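You operate a simulated robot arm through the tools that you are given. There is no shell and no other tool.

You are at the controls of a simulated robot arm. One attempt, no reset.

## Task
Wind the film back, put that reel on its peg and load the 1952 reel.
Fine: wind back before the gate opens; gate shut at the end; the lamp stays on, the dials as they are. Where these are worked on the way, their far stop is far enough and under half their travel is too little: film gate.

It is judged by the outcome, as a careful person would: the job done as asked, and still so three seconds after it is handed in. It fails if anything else is knocked over, pushed out of place, dropped, spilled or broken.

## Robot
A 7-joint arm with a two-finger parallel gripper, fixed in place. Base frame: the origin is on the floor under the middle of its stand, x ahead of it, y to its left, z up. Lengths are in mm, angles in degrees, forces in N, time in s.
With the tool pointing down near the work surface it reaches from about 240 to 680 mm from the base axis. Its first joint turns from -66.0 to 66.0 degrees. Payload 2.4 kg.
The tool frame sits at the grasp point between the pads (the TCP): z along the fingers, y along the line on which they close. The tips reach 30 mm beyond it. The gripper opens to 94 mm. The fingers are 28 mm wide and 10 mm thick; the gripper's body (50 by 96 mm) begins 55 mm behind the TCP.
Orientation is told as [roll, pitch, yaw] about the base's x, y, z axes, in that order, counted from this pose: with the fingers straight down and closing along the base's y, the tool's x points along the base's -x, its y along +y and its z along -z.

## Interface
- The arm moves only by the tool send_rows. Its argument "increments" is a list that holds one entry, the list of rows, each a list of 7 numbers: the finger opening in mm, from 0 to 94, then the shift along the tool's x, y, z in mm, then the turn, a rotation vector about the tool's x, y, z in rad. In form: [[[claw, x, y, z, rx, ry, rz], ...]]. A call has 1 to 20 rows; each row is the pose to reach, as a shift and turn from the pose commanded when the call began, along the tool's axes at that moment. Each row takes 0.2 s and may step no farther than 50 mm and 8.6 degrees from the row before; otherwise, or with a gripper value out of range, the whole call is refused. Where a pose cannot be reached the arm comes as near as it can. A force on the tool above 40 N (or 10 N above the force at the start of the call, whichever is more), or a blocked arm, ends the call early, and 0.2 s more pass. Each finger travels about 153 mm/s and halts on what it meets, pressing with about 36 N; the grip force reading is that of the motor and also rises with nothing between the fingers. The clock runs only during rows and for 0.2 s after the last one: add rows that repeat a pose to give the fingers time. The reply holds the time, the measured pose of the TCP, the force on the tool along the base axes, the opening and the grip force, in the units named above and with some noise, with the torque about the TCP (base axes, N m) and any sound that the robot's microphone picked up.
- Cameras (640 x 400 px; columns grow to the right, rows downward): "scene" is fixed at [44.4, 488.6, 1432.5]; the picture's right is [-0.61, -0.80, 0.00], its down [-0.53, 0.40, -0.75] and it looks along [0.60, -0.45, -0.66] (base axes); focal length 319 px, centre (320, 200). "wrist" rides on the gripper at [76, 14, -103] in the tool frame; the picture's right is [-0.18, 0.98, 0.00], its down [-0.75, -0.14, -0.64] and it looks along [-0.63, -0.12, 0.77] (tool axes); focal length 243 px, centre (320, 200). There is no depth. A picture from a camera that has moved, and an enlarged one, comes with that camera's place and axes in the base frame and with its lens.
- capture(camera): a new picture of that camera. No time passes.
- enlarge(camera, box): a new picture of the part [left, top, right, bottom] of that camera's present view, enlarged. No time passes.
- job_done(): hands the job in; it is judged then, once.

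Places have to be worked out from the pictures, the camera data and where the tool is seen. Open the gripper and draw the arm clear of the work before you hand the job in, unless the task says otherwise.

The tools are called after "Request:" as name(argument=value, ...) on one line, values as JSON. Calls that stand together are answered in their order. send_rows: Moves the arm, as the interface text tells. Its arguments: {"type":"object","properties":{"increments":{"type":"array","items":{"type":"array","items":{"type":"array","items":{"type":"number"}}}}},"required":["increments"]} The other tools are called the same way: capture (camera) takes a picture; enlarge (camera, box) takes an enlarged picture of a part of a camera's view; job_done () hands the job in.

At the start:

```text
clock: 0.0
tool_pos: [379.6, -40.6, 1063.8]
orientation: [0.0, 0.0, 0.0]
force: [-0.1, 0.2, 0.1]
wrist_torque: [0.05, -0.02, -0.01]
gripper_width: 93.9
grip_force: 0.1
```

scene: 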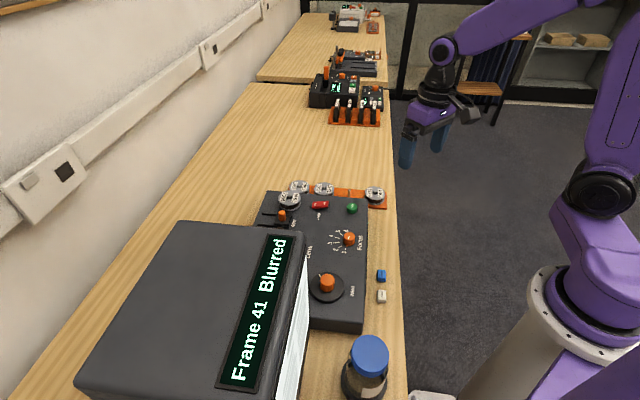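
wrist: 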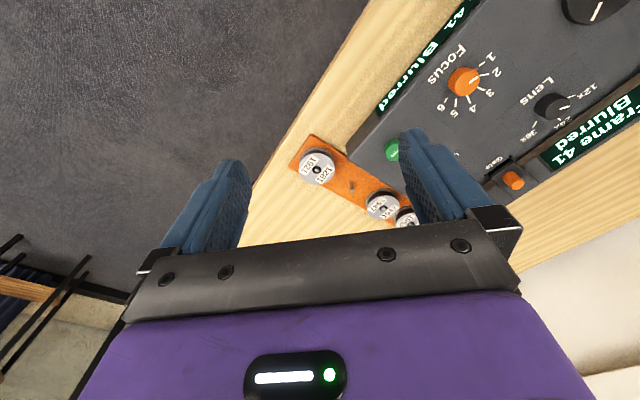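

I start by looking closely at the microfilm reader and the reel tray from both cameras.

Request:
enlarge(camera="scene", box=[230, 170, 410, 340])

Request:
enlarge(camera="wrist", box=[280, 0, 640, 240])

Request:
enlarge(camera="scene", box=[250, 170, 400, 260])

```text
2.35 times, centred on (320, 255) of scene
camera zoom: at [44.4, 488.6, 1432.5], right [-0.61, -0.8, 0.0], down [-0.53, 0.4, -0.75], along [0.6, -0.45, -0.66], focal length 752 px, centre (320, 71)
```

zoom: 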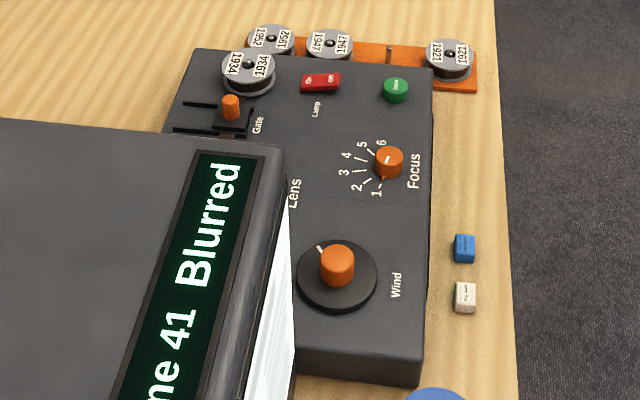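

```text
1.67 times, centred on (460, 120) of wrist
camera zoom: at [304.0, -25.1, 1166.7], right [0.18, 0.98, 0.0], down [0.75, -0.14, 0.64], along [0.63, -0.12, -0.77], focal length 404 px, centre (87, 333)
```

zoom: 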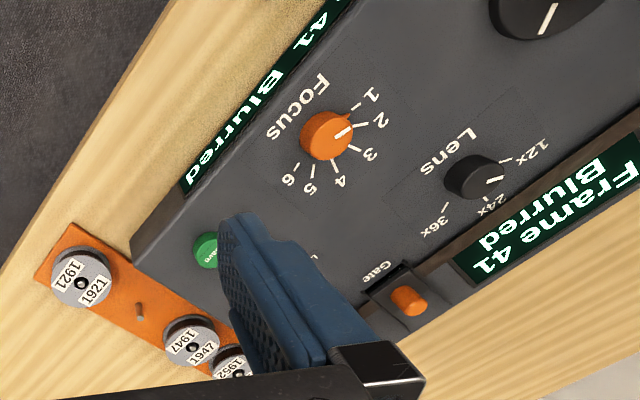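

```text
4.27 times, centred on (325, 215) of scene
camera zoom: at [44.4, 488.6, 1432.5], right [-0.61, -0.8, 0.0], down [-0.53, 0.4, -0.75], along [0.6, -0.45, -0.66], focal length 1363 px, centre (299, 136)
```

zoom: 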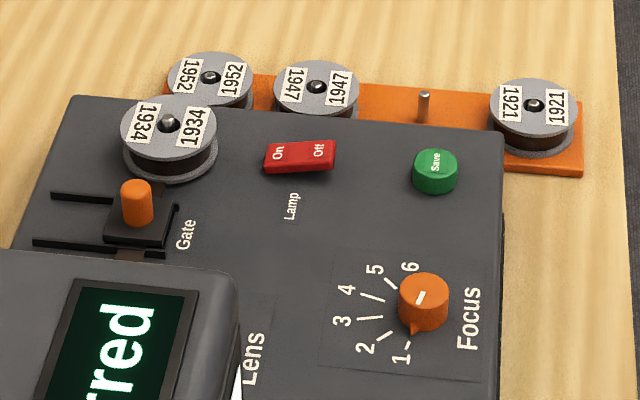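

The tray holds 1952, 1947, an empty peg and 1921 in a row. The 1934 reel is loaded on the machine at about (610,167), and the wind crank is near (342,247) close to the hood. I'll move back and left at the same height to get a wrist view of the wind knob and hood.

Request:
send_rows(increments=[[[94, 33, 27, 0, 0, 0, 0], [94, 66, 54, 0, 0, 0, 0], [94, 100, 80, 0, 0, 0, 0], [94, 100, 80, 0, 0, 0, 0]]])

Request:
capture(camera="wrist")

Request:
capture(camera="scene")

```text
clock: 1.0
tool_pos: [278.0, 40.7, 1064.8]
orientation: [0.0, 0.1, 0.0]
force: [0.0, -1.3, 0.5]
wrist_torque: [0.02, 0.0, 0.02]
gripper_width: 93.8
grip_force: 0.0
```

```text
taken
camera wrist: at [203.2, 54.6, 1167.7], right [0.18, 0.98, 0.0], down [0.75, -0.14, 0.64], along [0.63, -0.12, -0.77], focal length 243 px, centre (320, 200)
```

wrist: 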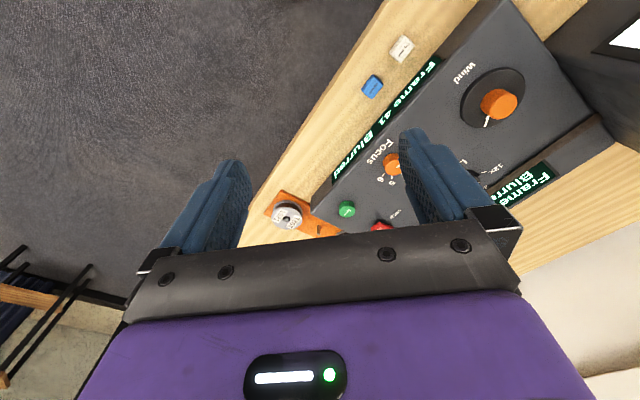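

```text
taken
```

scene: 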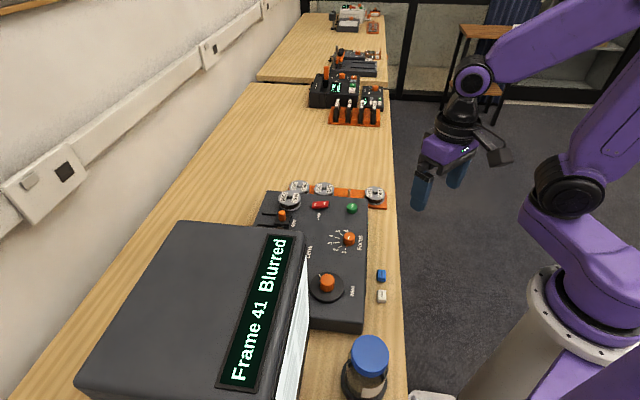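

The hood shows at the upper right of the wrist picture. I'll enlarge that part to locate it against the wind disc.

Request:
enlarge(camera="wrist", box=[420, 0, 640, 220])

Request:
enlarge(camera="scene", box=[280, 220, 380, 320])

```text
1.82 times, centred on (530, 110) of wrist
camera zoom: at [203.2, 54.6, 1167.7], right [0.18, 0.98, 0.0], down [0.75, -0.14, 0.64], along [0.63, -0.12, -0.77], focal length 441 px, centre (-62, 364)
```

zoom: 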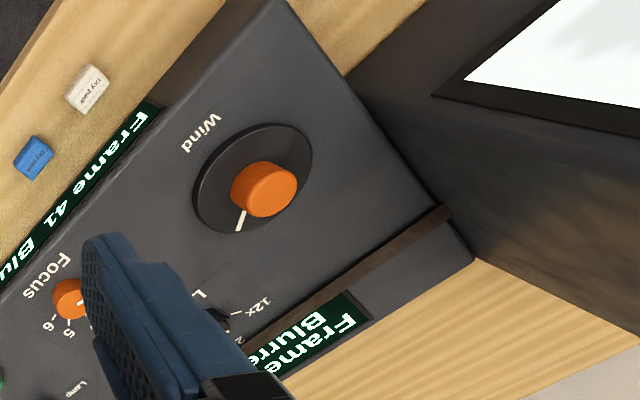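

```text
4.00 times, centred on (330, 270) of scene
camera zoom: at [44.4, 488.6, 1432.5], right [-0.61, -0.8, 0.0], down [-0.53, 0.4, -0.75], along [0.6, -0.45, -0.66], focal length 1278 px, centre (280, -80)
```

zoom: 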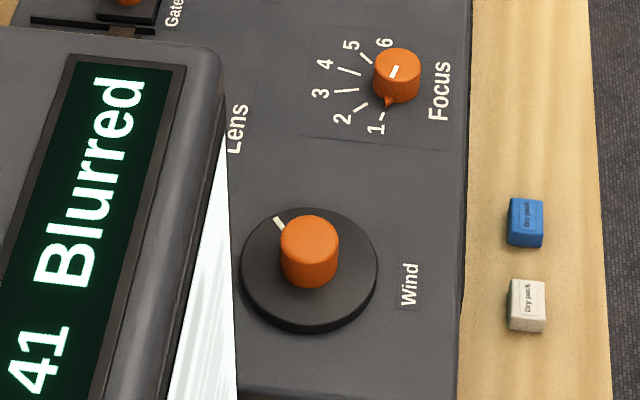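

The hood stands beyond the wind end (front plane near b≈450 along the machine's width, top about z 1120), roughly 95 mm clear of the knob. The knob top is near (340,248,876) and about 29 mm across. I'll hover above it and look.

Request:
send_rows(increments=[[[94, -12, 41, 10, 0, 0, 0], [94, -24, 82, 20, 0, 0, 0], [94, -36, 123, 30, 0, 0, 0], [94, -48, 164, 45, 0, 0, 0], [94, -62, 207, 60, 0, 0, 0], [94, -62, 207, 60, 0, 0, 0]]])

Request:
capture(camera="wrist")

Request:
capture(camera="scene")

```text
clock: 2.4
tool_pos: [345.0, 244.0, 1004.0]
orientation: [0.0, 0.0, 0.0]
force: [-0.7, -0.2, 0.6]
wrist_torque: [0.0, -0.04, 0.0]
gripper_width: 94.1
grip_force: 0.0
```

```text
taken
camera wrist: at [270.0, 258.6, 1106.8], right [0.18, 0.98, 0.0], down [0.75, -0.14, 0.64], along [0.63, -0.12, -0.77], focal length 243 px, centre (320, 200)
```

wrist: 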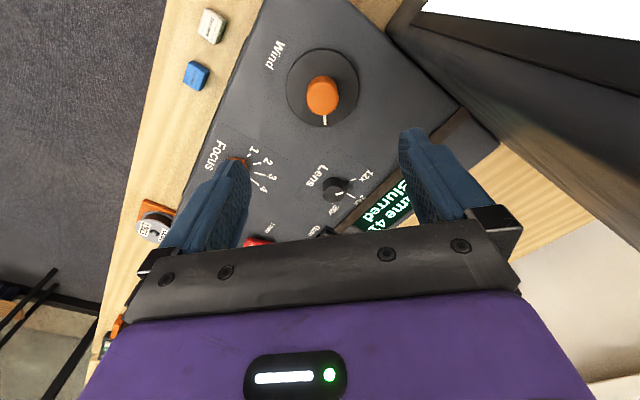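

```text
taken
```

scene: 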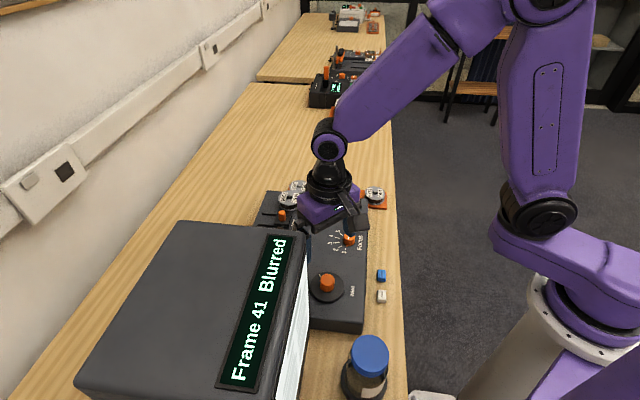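

The knob is between the fingers' line of sight. I'll enlarge to separate its top face from its side and pin down its position.

Request:
enlarge(camera="wrist", box=[260, 30, 390, 140])

Request:
enlarge(camera="scene", box=[270, 220, 390, 320])

```text
3.64 times, centred on (325, 85) of wrist
camera zoom: at [270.0, 258.6, 1106.8], right [0.18, 0.98, 0.0], down [0.75, -0.14, 0.64], along [0.63, -0.12, -0.77], focal length 882 px, centre (302, 618)
```

zoom: 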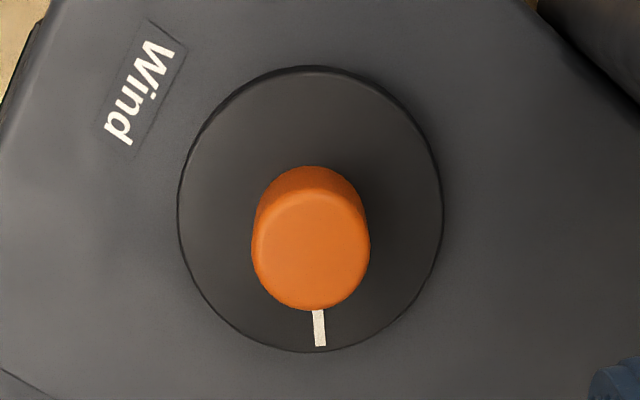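

```text
4.00 times, centred on (330, 270) of scene
camera zoom: at [44.4, 488.6, 1432.5], right [-0.61, -0.8, 0.0], down [-0.53, 0.4, -0.75], along [0.6, -0.45, -0.66], focal length 1278 px, centre (280, -80)
```

zoom: 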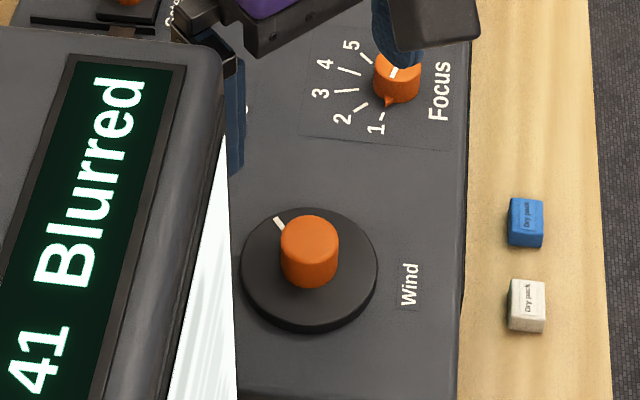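

The knob top works out to about (336,248,888), with the disc surface at about 855. The last reading differs a bit from what I commanded, so I'll hold one row to let it settle and read again.

Request:
send_rows(increments=[[[94, 0, 0, 0, 0, 0, 0], [94, 0, 0, 0, 0, 0, 0]]])

Request:
enlarge(camera="wrist", box=[260, 30, 390, 140])

```text
clock: 3.0
tool_pos: [343.9, 243.6, 1004.9]
orientation: [-0.1, 0.1, 0.0]
force: [-0.3, -0.4, 0.0]
wrist_torque: [-0.03, -0.03, 0.01]
gripper_width: 94.4
grip_force: 0.1
```

```text
3.64 times, centred on (325, 85) of wrist
camera zoom: at [269.8, 258.1, 1106.9], right [0.18, 0.98, 0.0], down [0.75, -0.14, 0.64], along [0.63, -0.12, -0.77], focal length 882 px, centre (302, 618)
```

zoom: 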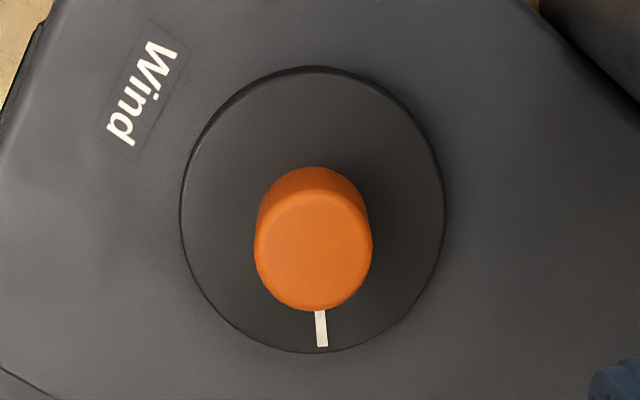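

The measured pose is steady at about (344.5,243.8), a few mm off the command, so I'll correct against the reading. I'm shifting to the knob axis and descending to z≈930, still above the knob.

Request:
send_rows(increments=[[[94, 4, 2, 25, 0, 0, 0], [94, 8, 4.5, 50, 0, 0, 0], [94, 8, 4.5, 75, 0, 0, 0], [94, 8, 4.5, 75, 0, 0, 0]]])

Request:
capture(camera="wrist")

Request:
capture(camera="scene")

```text
clock: 4.0
tool_pos: [334.7, 251.8, 929.7]
orientation: [0.0, 0.1, 0.1]
force: [0.0, 0.0, 0.8]
wrist_torque: [0.01, 0.01, -0.03]
gripper_width: 94.0
grip_force: 0.0
```

```text
taken
camera wrist: at [259.3, 266.3, 1031.7], right [0.18, 0.98, 0.0], down [0.75, -0.14, 0.64], along [0.63, -0.12, -0.77], focal length 243 px, centre (320, 200)
```

wrist: 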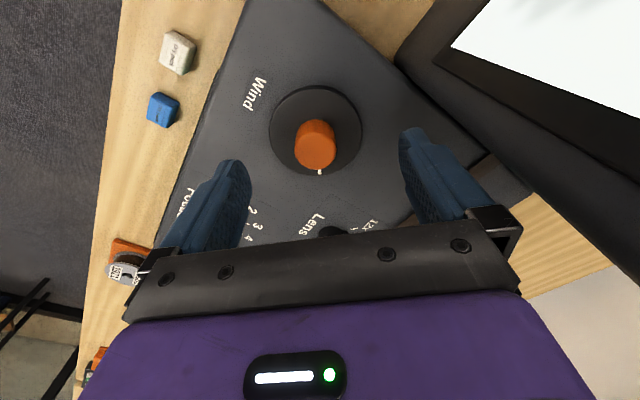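

```text
taken
```

scene: 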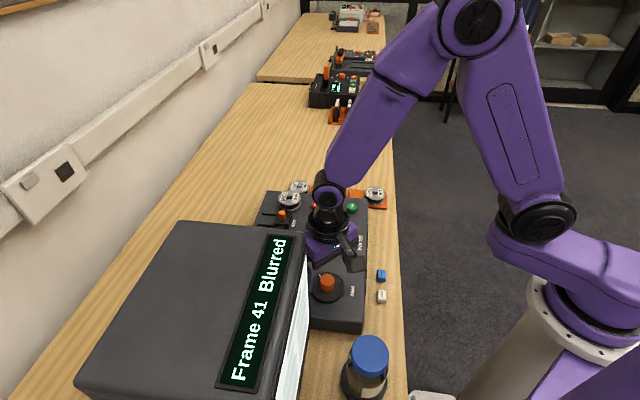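

The knob centre confirms at about (336.3,248.7). I'll trim by about (+1.7,-3) and descend to z≈890 so the tips straddle the knob 5 mm above the disc.

Request:
send_rows(increments=[[[94, -1.7, -3.1, 15, 0, 0, 0], [94, -1.7, -3.1, 30, 0, 0, 0], [94, -1.7, -3.1, 39, 0, 0, 0], [94, -1.7, -3.1, 39, 0, 0, 0]]])

Request:
capture(camera="wrist")

```text
clock: 5.0
tool_pos: [335.3, 249.4, 891.2]
orientation: [0.0, -0.1, 0.0]
force: [-0.6, -0.6, 0.2]
wrist_torque: [-0.02, 0.01, 0.0]
gripper_width: 94.1
grip_force: 0.1
```

```text
taken
camera wrist: at [261.0, 263.8, 992.8], right [0.18, 0.98, 0.0], down [0.75, -0.14, 0.64], along [0.63, -0.12, -0.77], focal length 243 px, centre (320, 200)
```

wrist: 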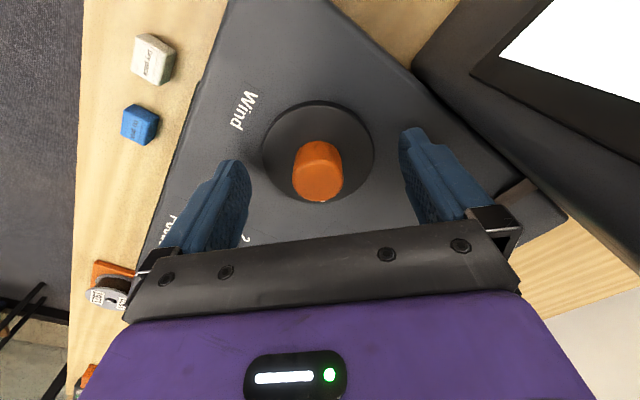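

The knob sits centred between the tips. I'll close on it.

Request:
send_rows(increments=[[[60, 0, 0, 0, 0, 0, 0], [40, 0, 0, 0, 0, 0, 0], [20, 0, 0, 0, 0, 0, 0], [20, 0, 0, 0, 0, 0, 0]]])

```text
clock: 6.0
tool_pos: [335.7, 247.1, 891.4]
orientation: [-0.2, 0.3, -0.2]
force: [0.3, -12.8, 4.2]
wrist_torque: [-0.53, 0.31, -0.05]
gripper_width: 29.1
grip_force: 44.7
```

Gripped at 29 mm with a slight sideways load. I'll ease that by 2 mm and try a small turn of about 24° (clockwise seen from above) to see which way the frame count goes.

Request:
send_rows(increments=[[[15, 0, -2, 0, 0, 0, 0], [15, 0, -2, 0, 0, 0, 0.14], [15, 0, -2, 0, 0, 0, 0.28], [15, 0, -2, 0, 0, 0, 0.42], [15, 0, -2, 0, 0, 0, 0.42]]])

Request:
capture(camera="scene")

Request:
capture(camera="wrist")

```text
clock: 7.2
tool_pos: [336.7, 249.5, 889.9]
orientation: [0.4, 0.0, -24.0]
force: [-0.4, 8.2, 3.3]
wrist_torque: [0.46, 0.52, 0.04]
gripper_width: 29.3
grip_force: 45.2
```

```text
taken
```

scene: 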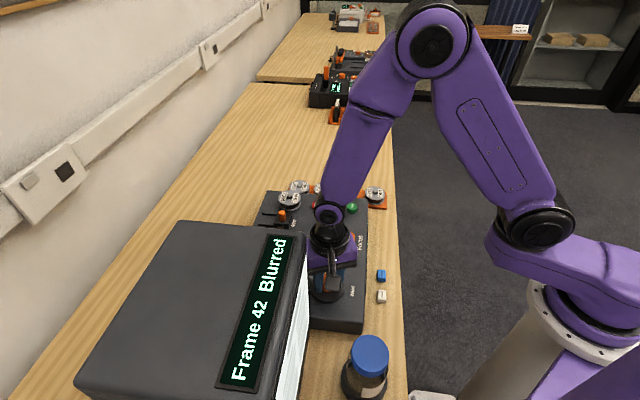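

```text
taken
camera wrist: at [272.7, 293.0, 992.7], right [0.57, 0.82, 0.0], down [0.63, -0.44, 0.64], along [0.53, -0.36, -0.77], focal length 243 px, centre (320, 200)
```

wrist: 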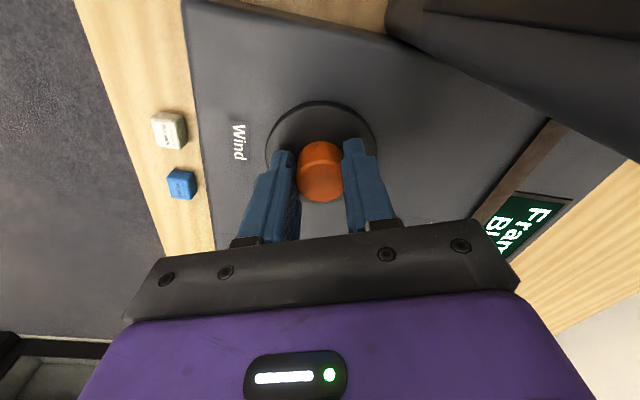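

Clockwise raised the count to 42 with about 24°, so winding back is counter-clockwise. I'll turn 88° counter-clockwise and check the count.

Request:
send_rows(increments=[[[15, 0, 1, 0, 0, 0, -0.14], [15, 0, 1, 0, 0, 0, -0.28], [15, 0, 1, 0, 0, 0, -0.42], [15, 0, 1, 0, 0, 0, -0.56], [15, 0, 1, 0, 0, 0, -0.7], [15, 0, 1, 0, 0, 0, -0.84], [15, 0, 1, 0, 0, 0, -0.98], [15, 0, 1, 0, 0, 0, -1.12], [15, 0, 1, 0, 0, 0, -1.26], [15, 0, 1, 0, 0, 0, -1.4], [15, 0, 1, 0, 0, 0, -1.54], [15, 0, 1, 0, 0, 0, -1.54]]])

Request:
capture(camera="scene")

Request:
capture(camera="wrist")

```text
clock: 8.6
tool_pos: [335.8, 246.5, 890.6]
orientation: [-0.1, 0.1, 22.4]
force: [-3.1, -3.8, 8.5]
wrist_torque: [0.11, -0.52, -0.04]
gripper_width: 29.3
grip_force: 45.2
stopped in row 7: the force on the tool passed its limit at 41 N (the readings are from after the stop); the commanded pose is now the measured one
```

```text
taken
```

scene: 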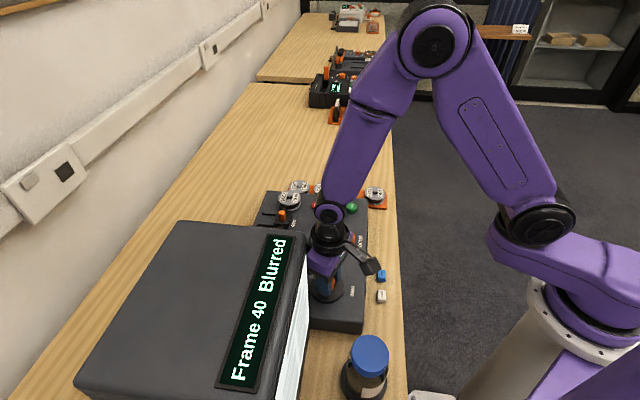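

```text
taken
camera wrist: at [261.3, 230.8, 992.7], right [-0.2, 0.98, 0.0], down [0.75, 0.16, 0.64], along [0.63, 0.13, -0.77], focal length 243 px, centre (320, 200)
```

wrist: 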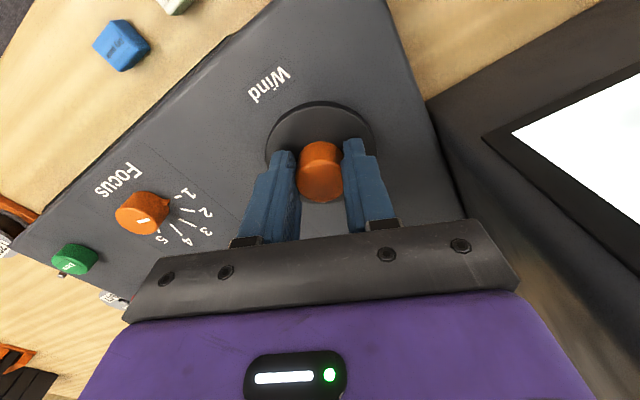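

Frame 40 now, so about 23° per frame. Side load builds up as the arm turns, so I'll continue counter-clockwise in shorter calls and re-centre between them.

Request:
send_rows(increments=[[[24, 0, 0, 0, 0, 0, -0.13], [24, 0, 0, 0, 0, 0, -0.26], [24, 0, 0, 0, 0, 0, -0.39], [24, 0, 0, 0, 0, 0, -0.52]]])

```text
clock: 9.6
tool_pos: [336.3, 242.8, 890.5]
orientation: [0.0, 0.1, 52.1]
force: [21.1, -17.1, 2.9]
wrist_torque: [-1.32, -0.13, -0.09]
gripper_width: 29.1
grip_force: 45.0
```

The measured TCP has drifted in y while gripped, so before going on I want to check that the machine itself has not shifted.

Request:
enlarge(camera="scene", box=[230, 170, 410, 340])

Request:
capture(camera="wrist")

```text
2.35 times, centred on (320, 255) of scene
camera zoom: at [44.9, 488.1, 1432.6], right [-0.61, -0.8, 0.0], down [-0.53, 0.4, -0.75], along [0.59, -0.45, -0.66], focal length 752 px, centre (320, 71)
```

zoom: 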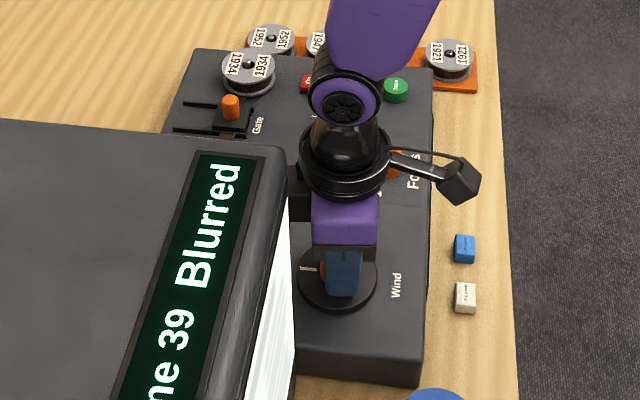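

```text
taken
camera wrist: at [280.2, 193.4, 992.6], right [-0.66, 0.75, 0.0], down [0.58, 0.51, 0.64], along [0.48, 0.42, -0.77], focal length 243 px, centre (320, 200)
```

wrist: 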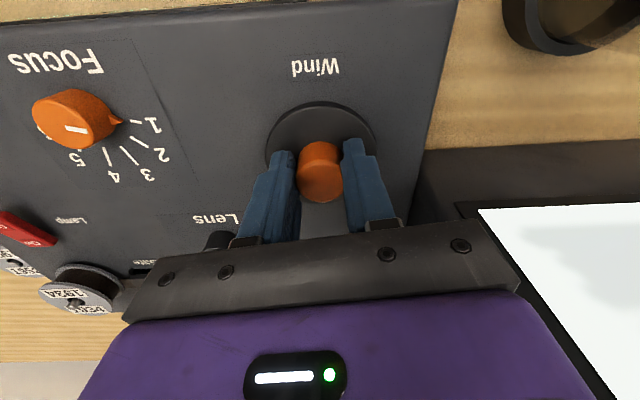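

The machine hasn't moved: its corners are at the same pixels. The readings fit a knob centred about 5 mm off my grip point, near (340.8,246.2). I'll open here, let the arm relax, and read the pose so I can re-centre.

Request:
send_rows(increments=[[[40, 0, 0, 0, 0, 0, -0.52], [60, 0, 0, 0, 0, 0, -0.52]]])

```text
refused: row 1 steps farther than a row can; nothing moved
```

That turn was counted from the new pose. I'll repeat the opening with zero turn.

Request:
send_rows(increments=[[[40, 0, 0, 0, 0, 0, 0], [60, 0, 0, 0, 0, 0, 0], [60, 0, 0, 0, 0, 0, 0]]])

Request:
enlarge(camera="wrist", box=[220, 80, 420, 240])

```text
clock: 10.4
tool_pos: [334.1, 246.4, 890.8]
orientation: [-0.1, 0.1, 52.3]
force: [-0.5, -0.3, 0.0]
wrist_torque: [0.01, 0.02, -0.01]
gripper_width: 59.8
grip_force: 0.0
```

```text
2.50 times, centred on (320, 160) of wrist
camera zoom: at [278.4, 194.9, 992.7], right [-0.66, 0.75, 0.0], down [0.57, 0.51, 0.64], along [0.48, 0.42, -0.77], focal length 606 px, centre (320, 300)
```

zoom: 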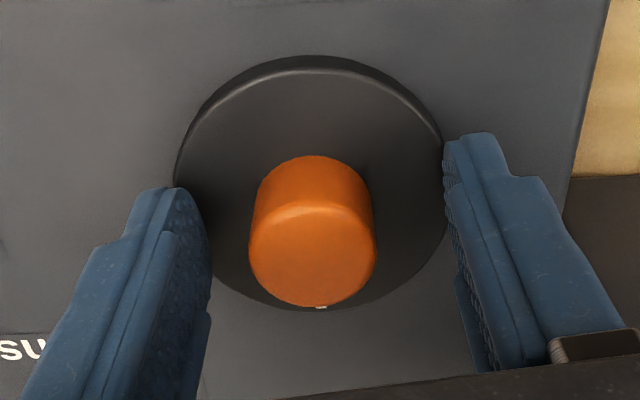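

Combining this view with the earlier overhead one puts the knob top at about (340.8,247,876.5), lower than the scene camera suggested. I'll shift about (-4.5,-4) in tool axes, go 8 mm lower, and regrip.

Request:
send_rows(increments=[[[60, -4.5, -4, 0, 0, 0, 0], [60, -4.5, -4, 8, 0, 0, 0], [60, -4.5, -4, 8, 0, 0, 0]]])

Request:
enlarge(camera="wrist", box=[220, 80, 420, 240])

```text
clock: 11.0
tool_pos: [342.7, 246.8, 889.1]
orientation: [0.0, 0.2, 52.2]
force: [-4.0, -4.9, 17.4]
wrist_torque: [0.16, 0.14, 0.01]
gripper_width: 60.1
grip_force: 0.1
stopped in row 2: the force on the tool passed its limit at 73 N (the readings are from after the stop); the commanded pose is now the measured one
```

```text
2.50 times, centred on (320, 160) of wrist
camera zoom: at [285.0, 195.8, 991.0], right [-0.66, 0.75, 0.0], down [0.58, 0.51, 0.64], along [0.48, 0.42, -0.77], focal length 606 px, centre (320, 300)
```

zoom: 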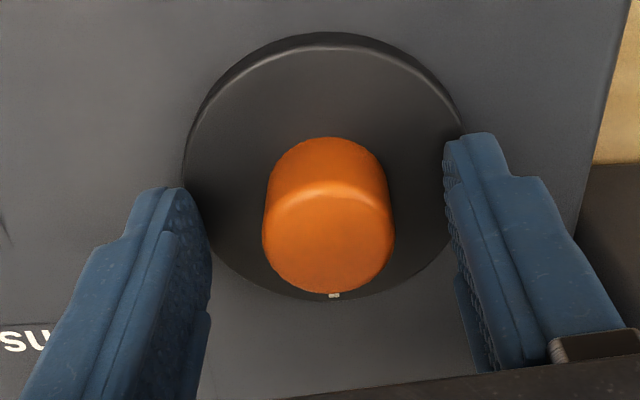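

The tips met the disc, so its top is at about z 859 and the knob top is near 888 after all. I'll lift 3 mm, nudge +1.5 in tool x toward the fitted centre, and close on the knob.

Request:
send_rows(increments=[[[60, 1.5, 0, -3, 0, 0, 0], [60, 1.5, 0, -3, 0, 0, 0]]])

Request:
enlarge(camera="scene", box=[230, 170, 410, 340])

```text
clock: 11.6
tool_pos: [340.6, 246.9, 890.1]
orientation: [0.0, 0.2, 52.2]
force: [-0.8, -0.6, -0.1]
wrist_torque: [0.04, 0.02, 0.0]
gripper_width: 60.0
grip_force: 0.0
```

```text
2.35 times, centred on (320, 255) of scene
camera zoom: at [44.4, 488.6, 1432.5], right [-0.61, -0.8, 0.0], down [-0.53, 0.4, -0.75], along [0.6, -0.45, -0.66], focal length 752 px, centre (320, 71)
```

zoom: 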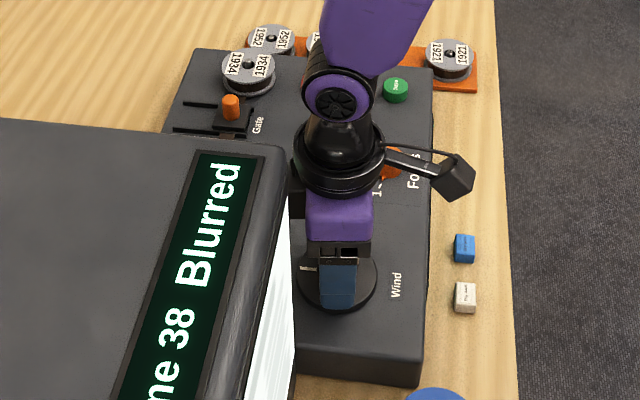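

Free again at (340.6,246.9,890.1) and the machine is in place (counter now 38). I'll raise 2 mm for clearance and grip.

Request:
send_rows(increments=[[[60, 0, 0, -2, 0, 0, 0], [40, 0, 0, -2, 0, 0, 0], [24, 0, 0, -2, 0, 0, 0], [24, 0, 0, -2, 0, 0, 0]]])

```text
clock: 12.6
tool_pos: [340.2, 248.4, 893.5]
orientation: [0.1, 0.0, 52.3]
force: [-15.4, 12.9, -0.7]
wrist_torque: [0.41, 0.56, -0.06]
gripper_width: 28.8
grip_force: 44.7
```

The grip shows 20 N toward +tool y, so I'll ease 2.5 mm that way and turn another 30° counter-clockwise.

Request:
send_rows(increments=[[[24, 0, 2.5, 0, 0, 0, 0], [24, 0, 2.5, 0, 0, 0, -0.14], [24, 0, 2.5, 0, 0, 0, -0.28], [24, 0, 2.5, 0, 0, 0, -0.42], [24, 0, 2.5, 0, 0, 0, -0.56]]])

```text
clock: 13.8
tool_pos: [339.6, 247.5, 891.8]
orientation: [0.1, 0.0, 84.3]
force: [-4.3, 11.4, -18.9]
wrist_torque: [1.24, 0.0, 0.0]
gripper_width: 29.2
grip_force: 45.0
```

Small side and vertical loads appeared again. I'll trim along the force direction and continue 40° counter-clockwise.

Request:
send_rows(increments=[[[24, -1.5, 0.8, 2, 0, 0, 0], [24, -1.5, 0.8, 2, 0, 0, -0.14], [24, -1.5, 0.8, 2, 0, 0, -0.28], [24, -1.5, 0.8, 2, 0, 0, -0.42], [24, -1.5, 0.8, 2, 0, 0, -0.56], [24, -1.5, 0.8, 2, 0, 0, -0.7]]])

Request:
enlarge(camera="scene", box=[230, 170, 410, 340])

```text
clock: 15.2
tool_pos: [338.2, 248.4, 891.3]
orientation: [0.1, 0.1, 124.4]
force: [10.0, -8.1, 8.8]
wrist_torque: [-0.1, -0.61, -0.05]
gripper_width: 29.2
grip_force: 45.6
```

```text
2.35 times, centred on (320, 255) of scene
camera zoom: at [44.5, 488.3, 1432.6], right [-0.61, -0.8, 0.0], down [-0.53, 0.4, -0.75], along [0.6, -0.45, -0.66], focal length 752 px, centre (320, 71)
```

zoom: 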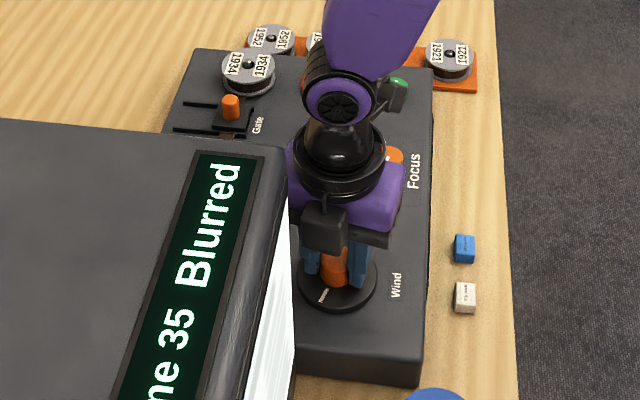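

Frame 35 at yaw 124, so 24° per frame and about 840° still to go. I'll trim and continue another 40°, watching for the wrist's limit.

Request:
send_rows(increments=[[[24, 1.5, -0.6, -1, 0, 0, 0], [24, 1.5, -0.6, -1, 0, 0, -0.14], [24, 1.5, -0.6, -1, 0, 0, -0.28], [24, 1.5, -0.6, -1, 0, 0, -0.42], [24, 1.5, -0.6, -1, 0, 0, -0.56], [24, 1.5, -0.6, -1, 0, 0, -0.7]]])

```text
clock: 16.6
tool_pos: [338.3, 247.9, 893.9]
orientation: [0.3, -0.1, 164.5]
force: [-3.8, -5.2, 5.6]
wrist_torque: [-0.15, 0.3, -0.36]
gripper_width: 29.4
grip_force: 44.8
```

Yaw 164.5 was reached cleanly. I'll try another 32°.

Request:
send_rows(increments=[[[24, 0.5, 0.5, -0.5, 0, 0, -0.14], [24, 0.5, 0.5, -0.5, 0, 0, -0.28], [24, 0.5, 0.5, -0.5, 0, 0, -0.42], [24, 0.5, 0.5, -0.5, 0, 0, -0.56]]])

Request:
enlarge(camera="scene", box=[200, 170, 410, 340])

```text
clock: 17.6
tool_pos: [339.9, 247.9, 893.6]
orientation: [0.1, -0.1, -163.4]
force: [-0.2, -8.5, 7.3]
wrist_torque: [-0.27, 0.01, -0.42]
gripper_width: 29.4
grip_force: 44.9
```

```text
2.35 times, centred on (305, 255) of scene
camera zoom: at [44.3, 488.3, 1432.6], right [-0.61, -0.8, 0.0], down [-0.53, 0.4, -0.75], along [0.6, -0.45, -0.66], focal length 752 px, centre (355, 71)
```

zoom: 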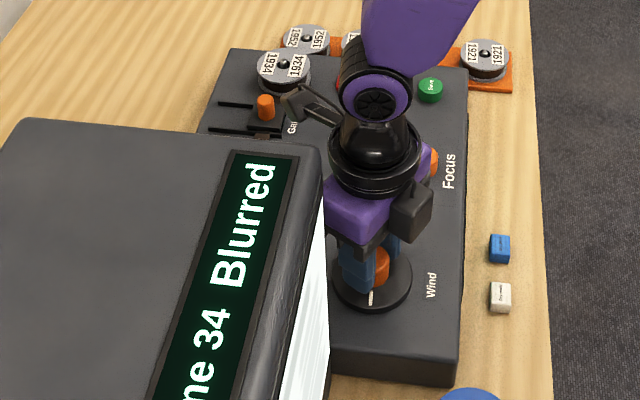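

The count only dropped to 34 and there is 0.4 N·m on the wrist, so the fingers slipped on the knob over the last stretch. I'll open, look at the knob, and check the centring before regripping.

Request:
send_rows(increments=[[[45, 0, 0, 0, 0, 0, 0], [60, 0, 0, 0, 0, 0, 0], [60, 0, 0, 0, 0, 0, 0]]])

Request:
capture(camera="wrist")

Request:
enlarge(camera="scene", box=[200, 170, 410, 340])

```text
clock: 18.4
tool_pos: [339.6, 247.9, 893.3]
orientation: [0.1, 0.0, -163.5]
force: [0.4, 0.3, -0.4]
wrist_torque: [0.03, 0.0, 0.02]
gripper_width: 59.9
grip_force: 0.0
```

```text
taken
camera wrist: at [417.9, 256.3, 995.0], right [0.1, -0.99, 0.0], down [-0.76, -0.08, 0.64], along [-0.64, -0.07, -0.77], focal length 243 px, centre (320, 200)
```

wrist: 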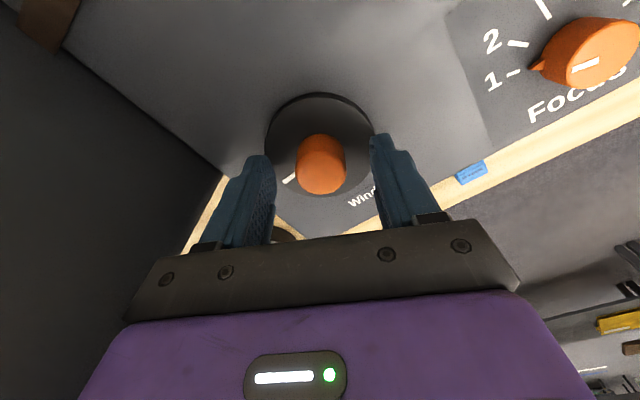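

```text
2.35 times, centred on (305, 255) of scene
camera zoom: at [44.4, 488.6, 1432.5], right [-0.61, -0.8, 0.0], down [-0.53, 0.4, -0.75], along [0.6, -0.45, -0.66], focal length 752 px, centre (355, 71)
```

zoom: 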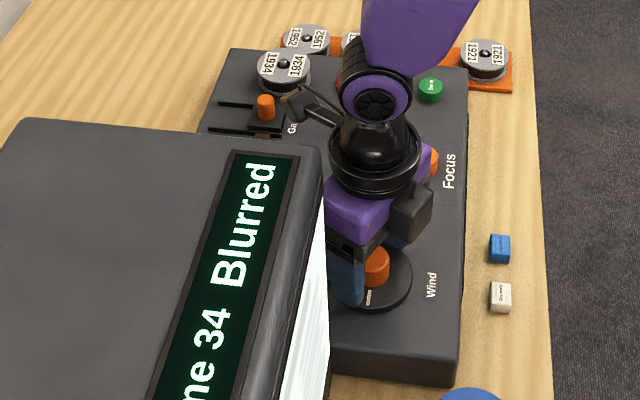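

The knob is well centred. I'll regrip here and turn 24° more counter-clockwise to see whether it moves or is really resisting.

Request:
send_rows(increments=[[[40, 0, 0, 1, 0, 0, 0], [20, 0, 0, 1, 0, 0, 0], [10, 0, 0, 1, 0, 0, 0], [0, 0, 0, 1, 0, 0, 0]]])

Request:
send_rows(increments=[[[0, 0, 0, 0, 0, 0, -0.1], [0, 0, 0, 0, 0, 0, -0.2]]])

Request:
capture(camera="wrist")

Request:
enlarge(camera="scene", box=[200, 170, 410, 340])

```text
clock: 19.4
tool_pos: [339.7, 247.8, 893.1]
orientation: [0.1, -0.2, -163.6]
force: [-0.9, 1.3, 5.0]
wrist_torque: [-0.08, 0.37, -0.05]
gripper_width: 29.0
grip_force: 44.4
```

```text
clock: 20.0
tool_pos: [340.5, 247.7, 892.8]
orientation: [0.0, -0.1, -152.0]
force: [0.9, -0.6, 7.6]
wrist_torque: [0.0, -0.1, -0.55]
gripper_width: 29.6
grip_force: 45.4
```

```text
taken
camera wrist: at [415.4, 271.3, 994.1], right [0.3, -0.95, 0.0], down [-0.73, -0.23, 0.64], along [-0.61, -0.19, -0.77], focal length 243 px, centre (320, 200)
```

wrist: 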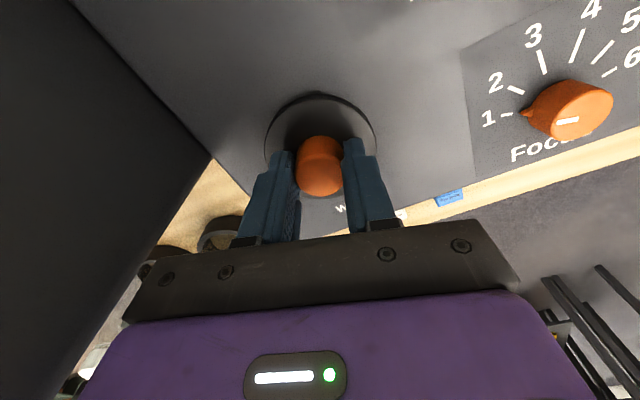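

```text
2.35 times, centred on (305, 255) of scene
camera zoom: at [44.3, 488.5, 1432.5], right [-0.61, -0.8, 0.0], down [-0.53, 0.4, -0.75], along [0.6, -0.45, -0.66], focal length 752 px, centre (355, 71)
```

zoom: 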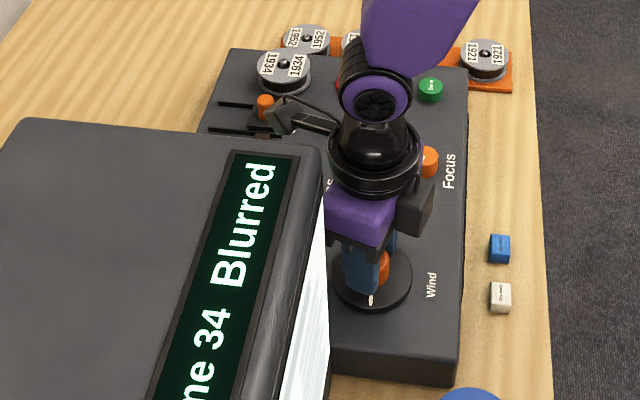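

Torque reached 0.55 N·m with the white mark not moving and the count holding at 34, so the wind knob is against its stop. I'll open, lift clear, and view the knob and display.

Request:
send_rows(increments=[[[20, 0, 0, 0, 0, 0, 0.1], [45, 0, 0, 0, 0, 0, 0.1], [60, 0, 0, 0, 0, 0, 0.1], [60, 0, 0, -30, 0, 0, 0.1], [60, 0, 0, -70, 0, 0, 0.1], [60, 0, 0, -70, 0, 0, 0.1]]])

Request:
capture(camera="wrist")

Request:
capture(camera="scene")

```text
clock: 21.4
tool_pos: [339.0, 249.8, 962.5]
orientation: [0.1, -0.1, -157.7]
force: [0.5, 0.7, -0.9]
wrist_torque: [-0.04, -0.02, -0.01]
gripper_width: 60.0
grip_force: 0.1
```

```text
taken
camera wrist: at [416.8, 266.2, 1064.4], right [0.2, -0.98, 0.0], down [-0.75, -0.15, 0.64], along [-0.63, -0.13, -0.77], focal length 243 px, centre (320, 200)
```

wrist: 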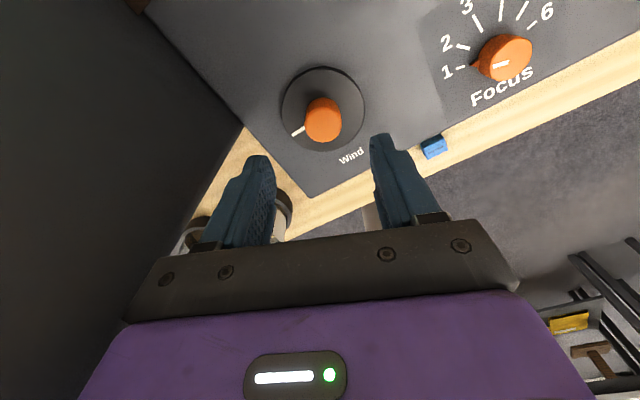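

```text
taken
```

scene: 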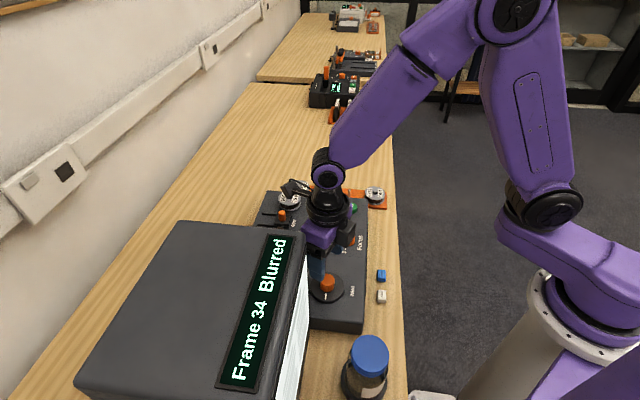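

The display holds at Frame 34 with the mark hard over to its left stop. Next is the gate: I'll move high over it, at about (562,218), turning to yaw 135 so the fingers will close along its slot direction.

Request:
send_rows(increments=[[[60, 21.6, 12.7, -5, 0, 0, 0.13], [60, 43.1, 25.4, -10, 0, 0, 0.26], [60, 64.7, 38, -15, 0, 0, 0.39], [60, 86.3, 50.7, -20, 0, 0, 0.52], [60, 107.8, 63.4, -25, 0, 0, 0.65], [60, 129.4, 76.1, -30, 0, 0, 0.78], [60, 151, 88.7, -35, 0, 0, 0.91], [60, 172.5, 101.4, -40, 0, 0, 1.04], [60, 194.1, 114.1, -40, 0, 0, 1.17], [60, 194.1, 114.1, -40, 0, 0, 1.17]]])

Request:
capture(camera="wrist")

Request:
capture(camera="scene")

```text
clock: 23.6
tool_pos: [563.3, 213.9, 1002.8]
orientation: [0.1, 0.0, 135.1]
force: [0.1, -0.1, 0.1]
wrist_torque: [-0.01, -0.01, 0.01]
gripper_width: 59.9
grip_force: 0.0
```

```text
taken
camera wrist: at [608.7, 150.6, 1104.1], right [-0.82, -0.57, 0.0], down [-0.43, 0.63, 0.64], along [-0.36, 0.53, -0.77], focal length 243 px, centre (320, 200)
```

wrist: 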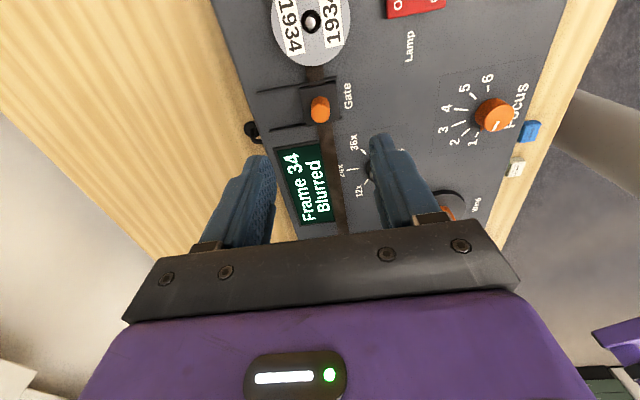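

```text
taken
```

scene: 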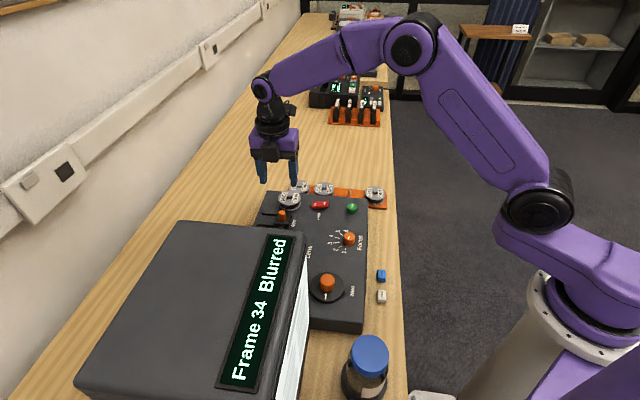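

Now I have a good overhead view of the gate, film strip and loaded 1934 reel. I'll enlarge it for detail.

Request:
enlarge(camera="wrist", box=[230, 0, 430, 130])

Request:
enlarge(camera="wrist", box=[230, 60, 430, 240])

Request:
enlarge(camera="scene", box=[240, 170, 400, 260])

```text
3.08 times, centred on (330, 65) of wrist
camera zoom: at [608.7, 150.6, 1104.1], right [-0.82, -0.57, 0.0], down [-0.43, 0.63, 0.64], along [-0.36, 0.53, -0.77], focal length 746 px, centre (289, 615)
```

zoom: 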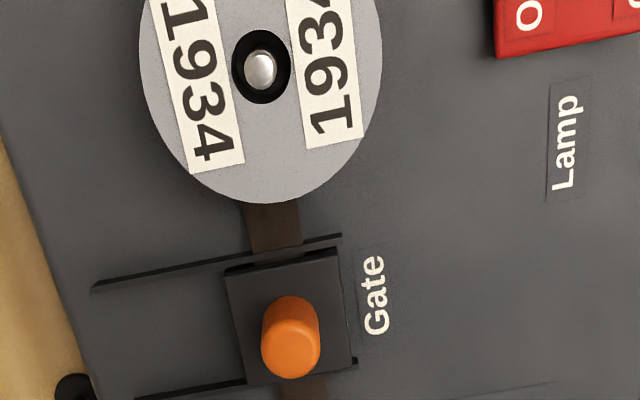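

```text
2.22 times, centred on (330, 150) of wrist
camera zoom: at [608.7, 150.6, 1104.1], right [-0.82, -0.57, 0.0], down [-0.43, 0.63, 0.64], along [-0.36, 0.53, -0.77], focal length 539 px, centre (298, 311)
```

zoom: 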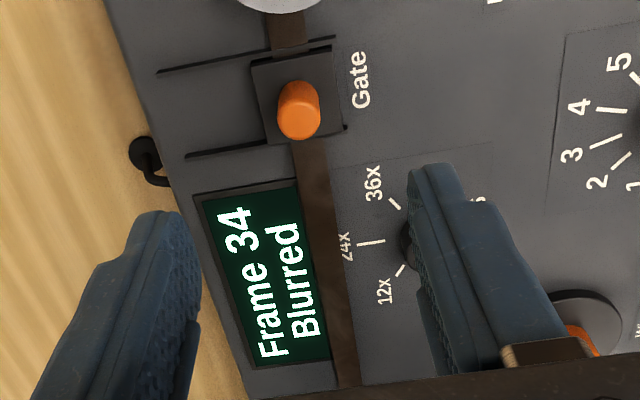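

```text
4.00 times, centred on (320, 215) of scene
camera zoom: at [44.4, 488.5, 1432.5], right [-0.61, -0.8, 0.0], down [-0.53, 0.4, -0.75], along [0.6, -0.45, -0.66], focal length 1278 px, centre (320, 140)
```

zoom: 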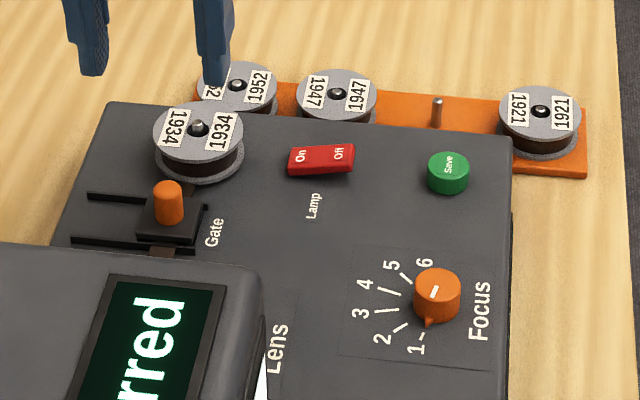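

The gate knob triangulates to about (561.5,219) with its top near z 876 and its slots running along about +45° in the base plane. I'll centre on it and drop to z≈930 to check alignment.

Request:
send_rows(increments=[[[50, -2.5, -1.2, 24, 0, 0, 0], [50, -4.9, -2.3, 48, 0, 0, 0], [50, -4.9, -2.3, 73, 0, 0, 0], [50, -4.9, -2.3, 73, 0, 0, 0]]])

Request:
enlarge(camera="wrist", box=[220, 60, 420, 220])

Request:
enlarge(camera="scene", box=[240, 170, 400, 260])

```text
clock: 24.6
tool_pos: [562.0, 220.2, 928.3]
orientation: [0.1, 0.0, 135.3]
force: [0.5, 0.8, -1.4]
wrist_torque: [0.01, 0.02, -0.01]
gripper_width: 49.9
grip_force: 0.0
```

```text
2.50 times, centred on (320, 140) of wrist
camera zoom: at [607.4, 156.2, 1030.2], right [-0.82, -0.57, 0.0], down [-0.43, 0.63, 0.64], along [-0.37, 0.53, -0.77], focal length 606 px, centre (320, 350)
```

zoom: 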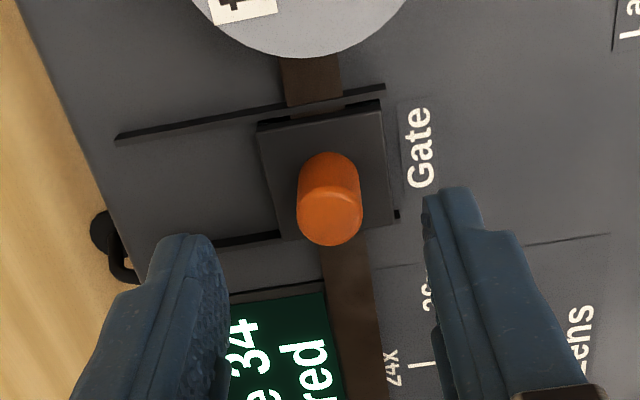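

```text
4.00 times, centred on (320, 215) of scene
camera zoom: at [44.4, 488.6, 1432.5], right [-0.61, -0.8, 0.0], down [-0.53, 0.4, -0.75], along [0.6, -0.45, -0.66], focal length 1278 px, centre (320, 140)
```

zoom: 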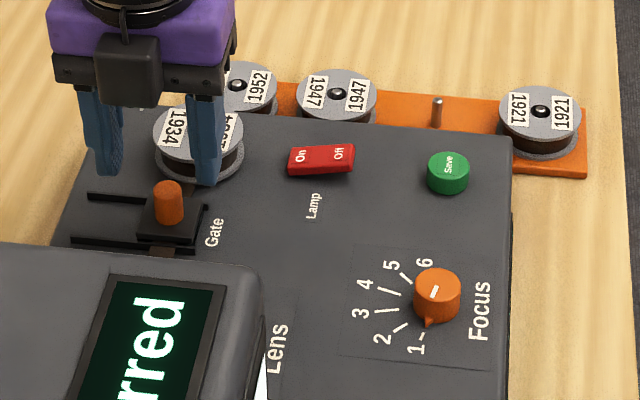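

The knob is about 4 mm further along -x and +2 in y in tool axes. I'll shift and descend to z≈889 so the tips stay a few mm above the gate plate.

Request:
send_rows(increments=[[[50, -4, 2, 12, 0, 0, 0], [50, -4, 2, 24, 0, 0, 0], [50, -4, 2, 32, 0, 0, 0], [50, -4, 2, 39, 0, 0, 0], [50, -4, 2, 39, 0, 0, 0]]])

Request:
enlarge(camera="wrist", box=[220, 60, 420, 220])

```text
clock: 25.8
tool_pos: [557.4, 223.9, 888.4]
orientation: [0.1, 0.0, 135.3]
force: [-0.2, 0.9, 1.2]
wrist_torque: [-0.01, -0.02, -0.05]
gripper_width: 49.9
grip_force: 0.0
```

```text
2.50 times, centred on (320, 140) of wrist
camera zoom: at [602.2, 159.7, 991.3], right [-0.82, -0.57, 0.0], down [-0.43, 0.63, 0.64], along [-0.37, 0.53, -0.77], focal length 606 px, centre (320, 350)
```

zoom: 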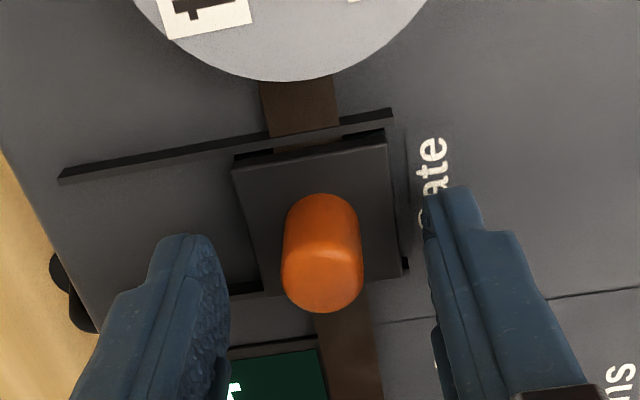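

Aligned. I'll close on the gate knob, then read the load before sliding.

Request:
send_rows(increments=[[[35, 0, 0, 0, 0, 0, 0], [15, 0, 0, 0, 0, 0, 0], [10, 0, 0, 0, 0, 0, 0], [10, 0, 0, 0, 0, 0, 0]]])

```text
clock: 26.8
tool_pos: [557.3, 224.2, 889.3]
orientation: [0.1, 0.0, 135.3]
force: [-2.0, -2.4, -0.1]
wrist_torque: [0.03, 0.12, -0.26]
gripper_width: 34.9
grip_force: 44.3
```

The fingers have closed on the 35 mm gate plate itself with almost no net load, which is a sound hold. I'll slide 28 mm along the slot direction (tool -y).

Request:
send_rows(increments=[[[10, 0, -7, 0, 0, 0, 0], [10, 0, -14, 0, 0, 0, 0], [10, 0, -21, 0, 0, 0, 0], [10, 0, -28, 0, 0, 0, 0], [10, 0, -28, 0, 0, 0, 0]]])

Request:
enlarge(camera="wrist", box=[220, 60, 420, 220])

Request:
enlarge(camera="scene", box=[240, 170, 400, 260])

```text
clock: 28.0
tool_pos: [576.1, 242.5, 889.8]
orientation: [0.1, 0.0, 135.2]
force: [-1.2, 1.0, -10.9]
wrist_torque: [0.03, 0.07, -0.61]
gripper_width: 34.7
grip_force: 44.9
```

```text
2.50 times, centred on (320, 140) of wrist
camera zoom: at [622.3, 179.6, 991.2], right [-0.82, -0.57, 0.0], down [-0.43, 0.63, 0.64], along [-0.37, 0.53, -0.77], focal length 606 px, centre (320, 350)
```

zoom: 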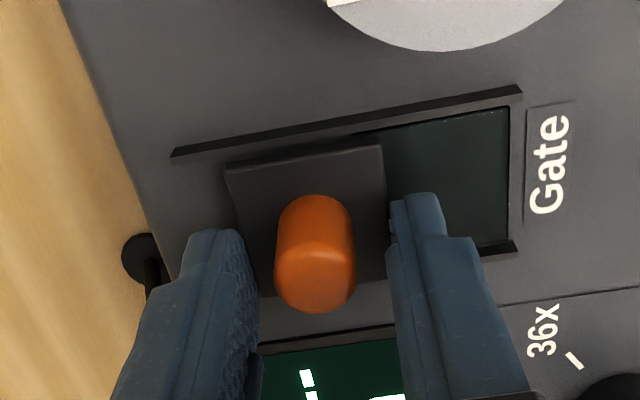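

```text
4.00 times, centred on (320, 215) of scene
camera zoom: at [44.5, 488.7, 1432.4], right [-0.61, -0.8, 0.0], down [-0.53, 0.4, -0.75], along [0.6, -0.45, -0.66], focal length 1278 px, centre (320, 140)
```

zoom: 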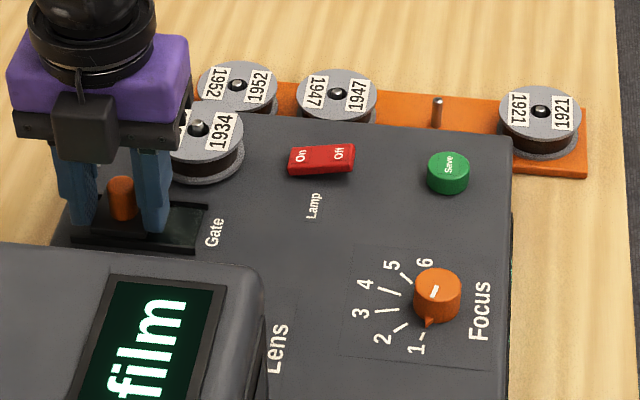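

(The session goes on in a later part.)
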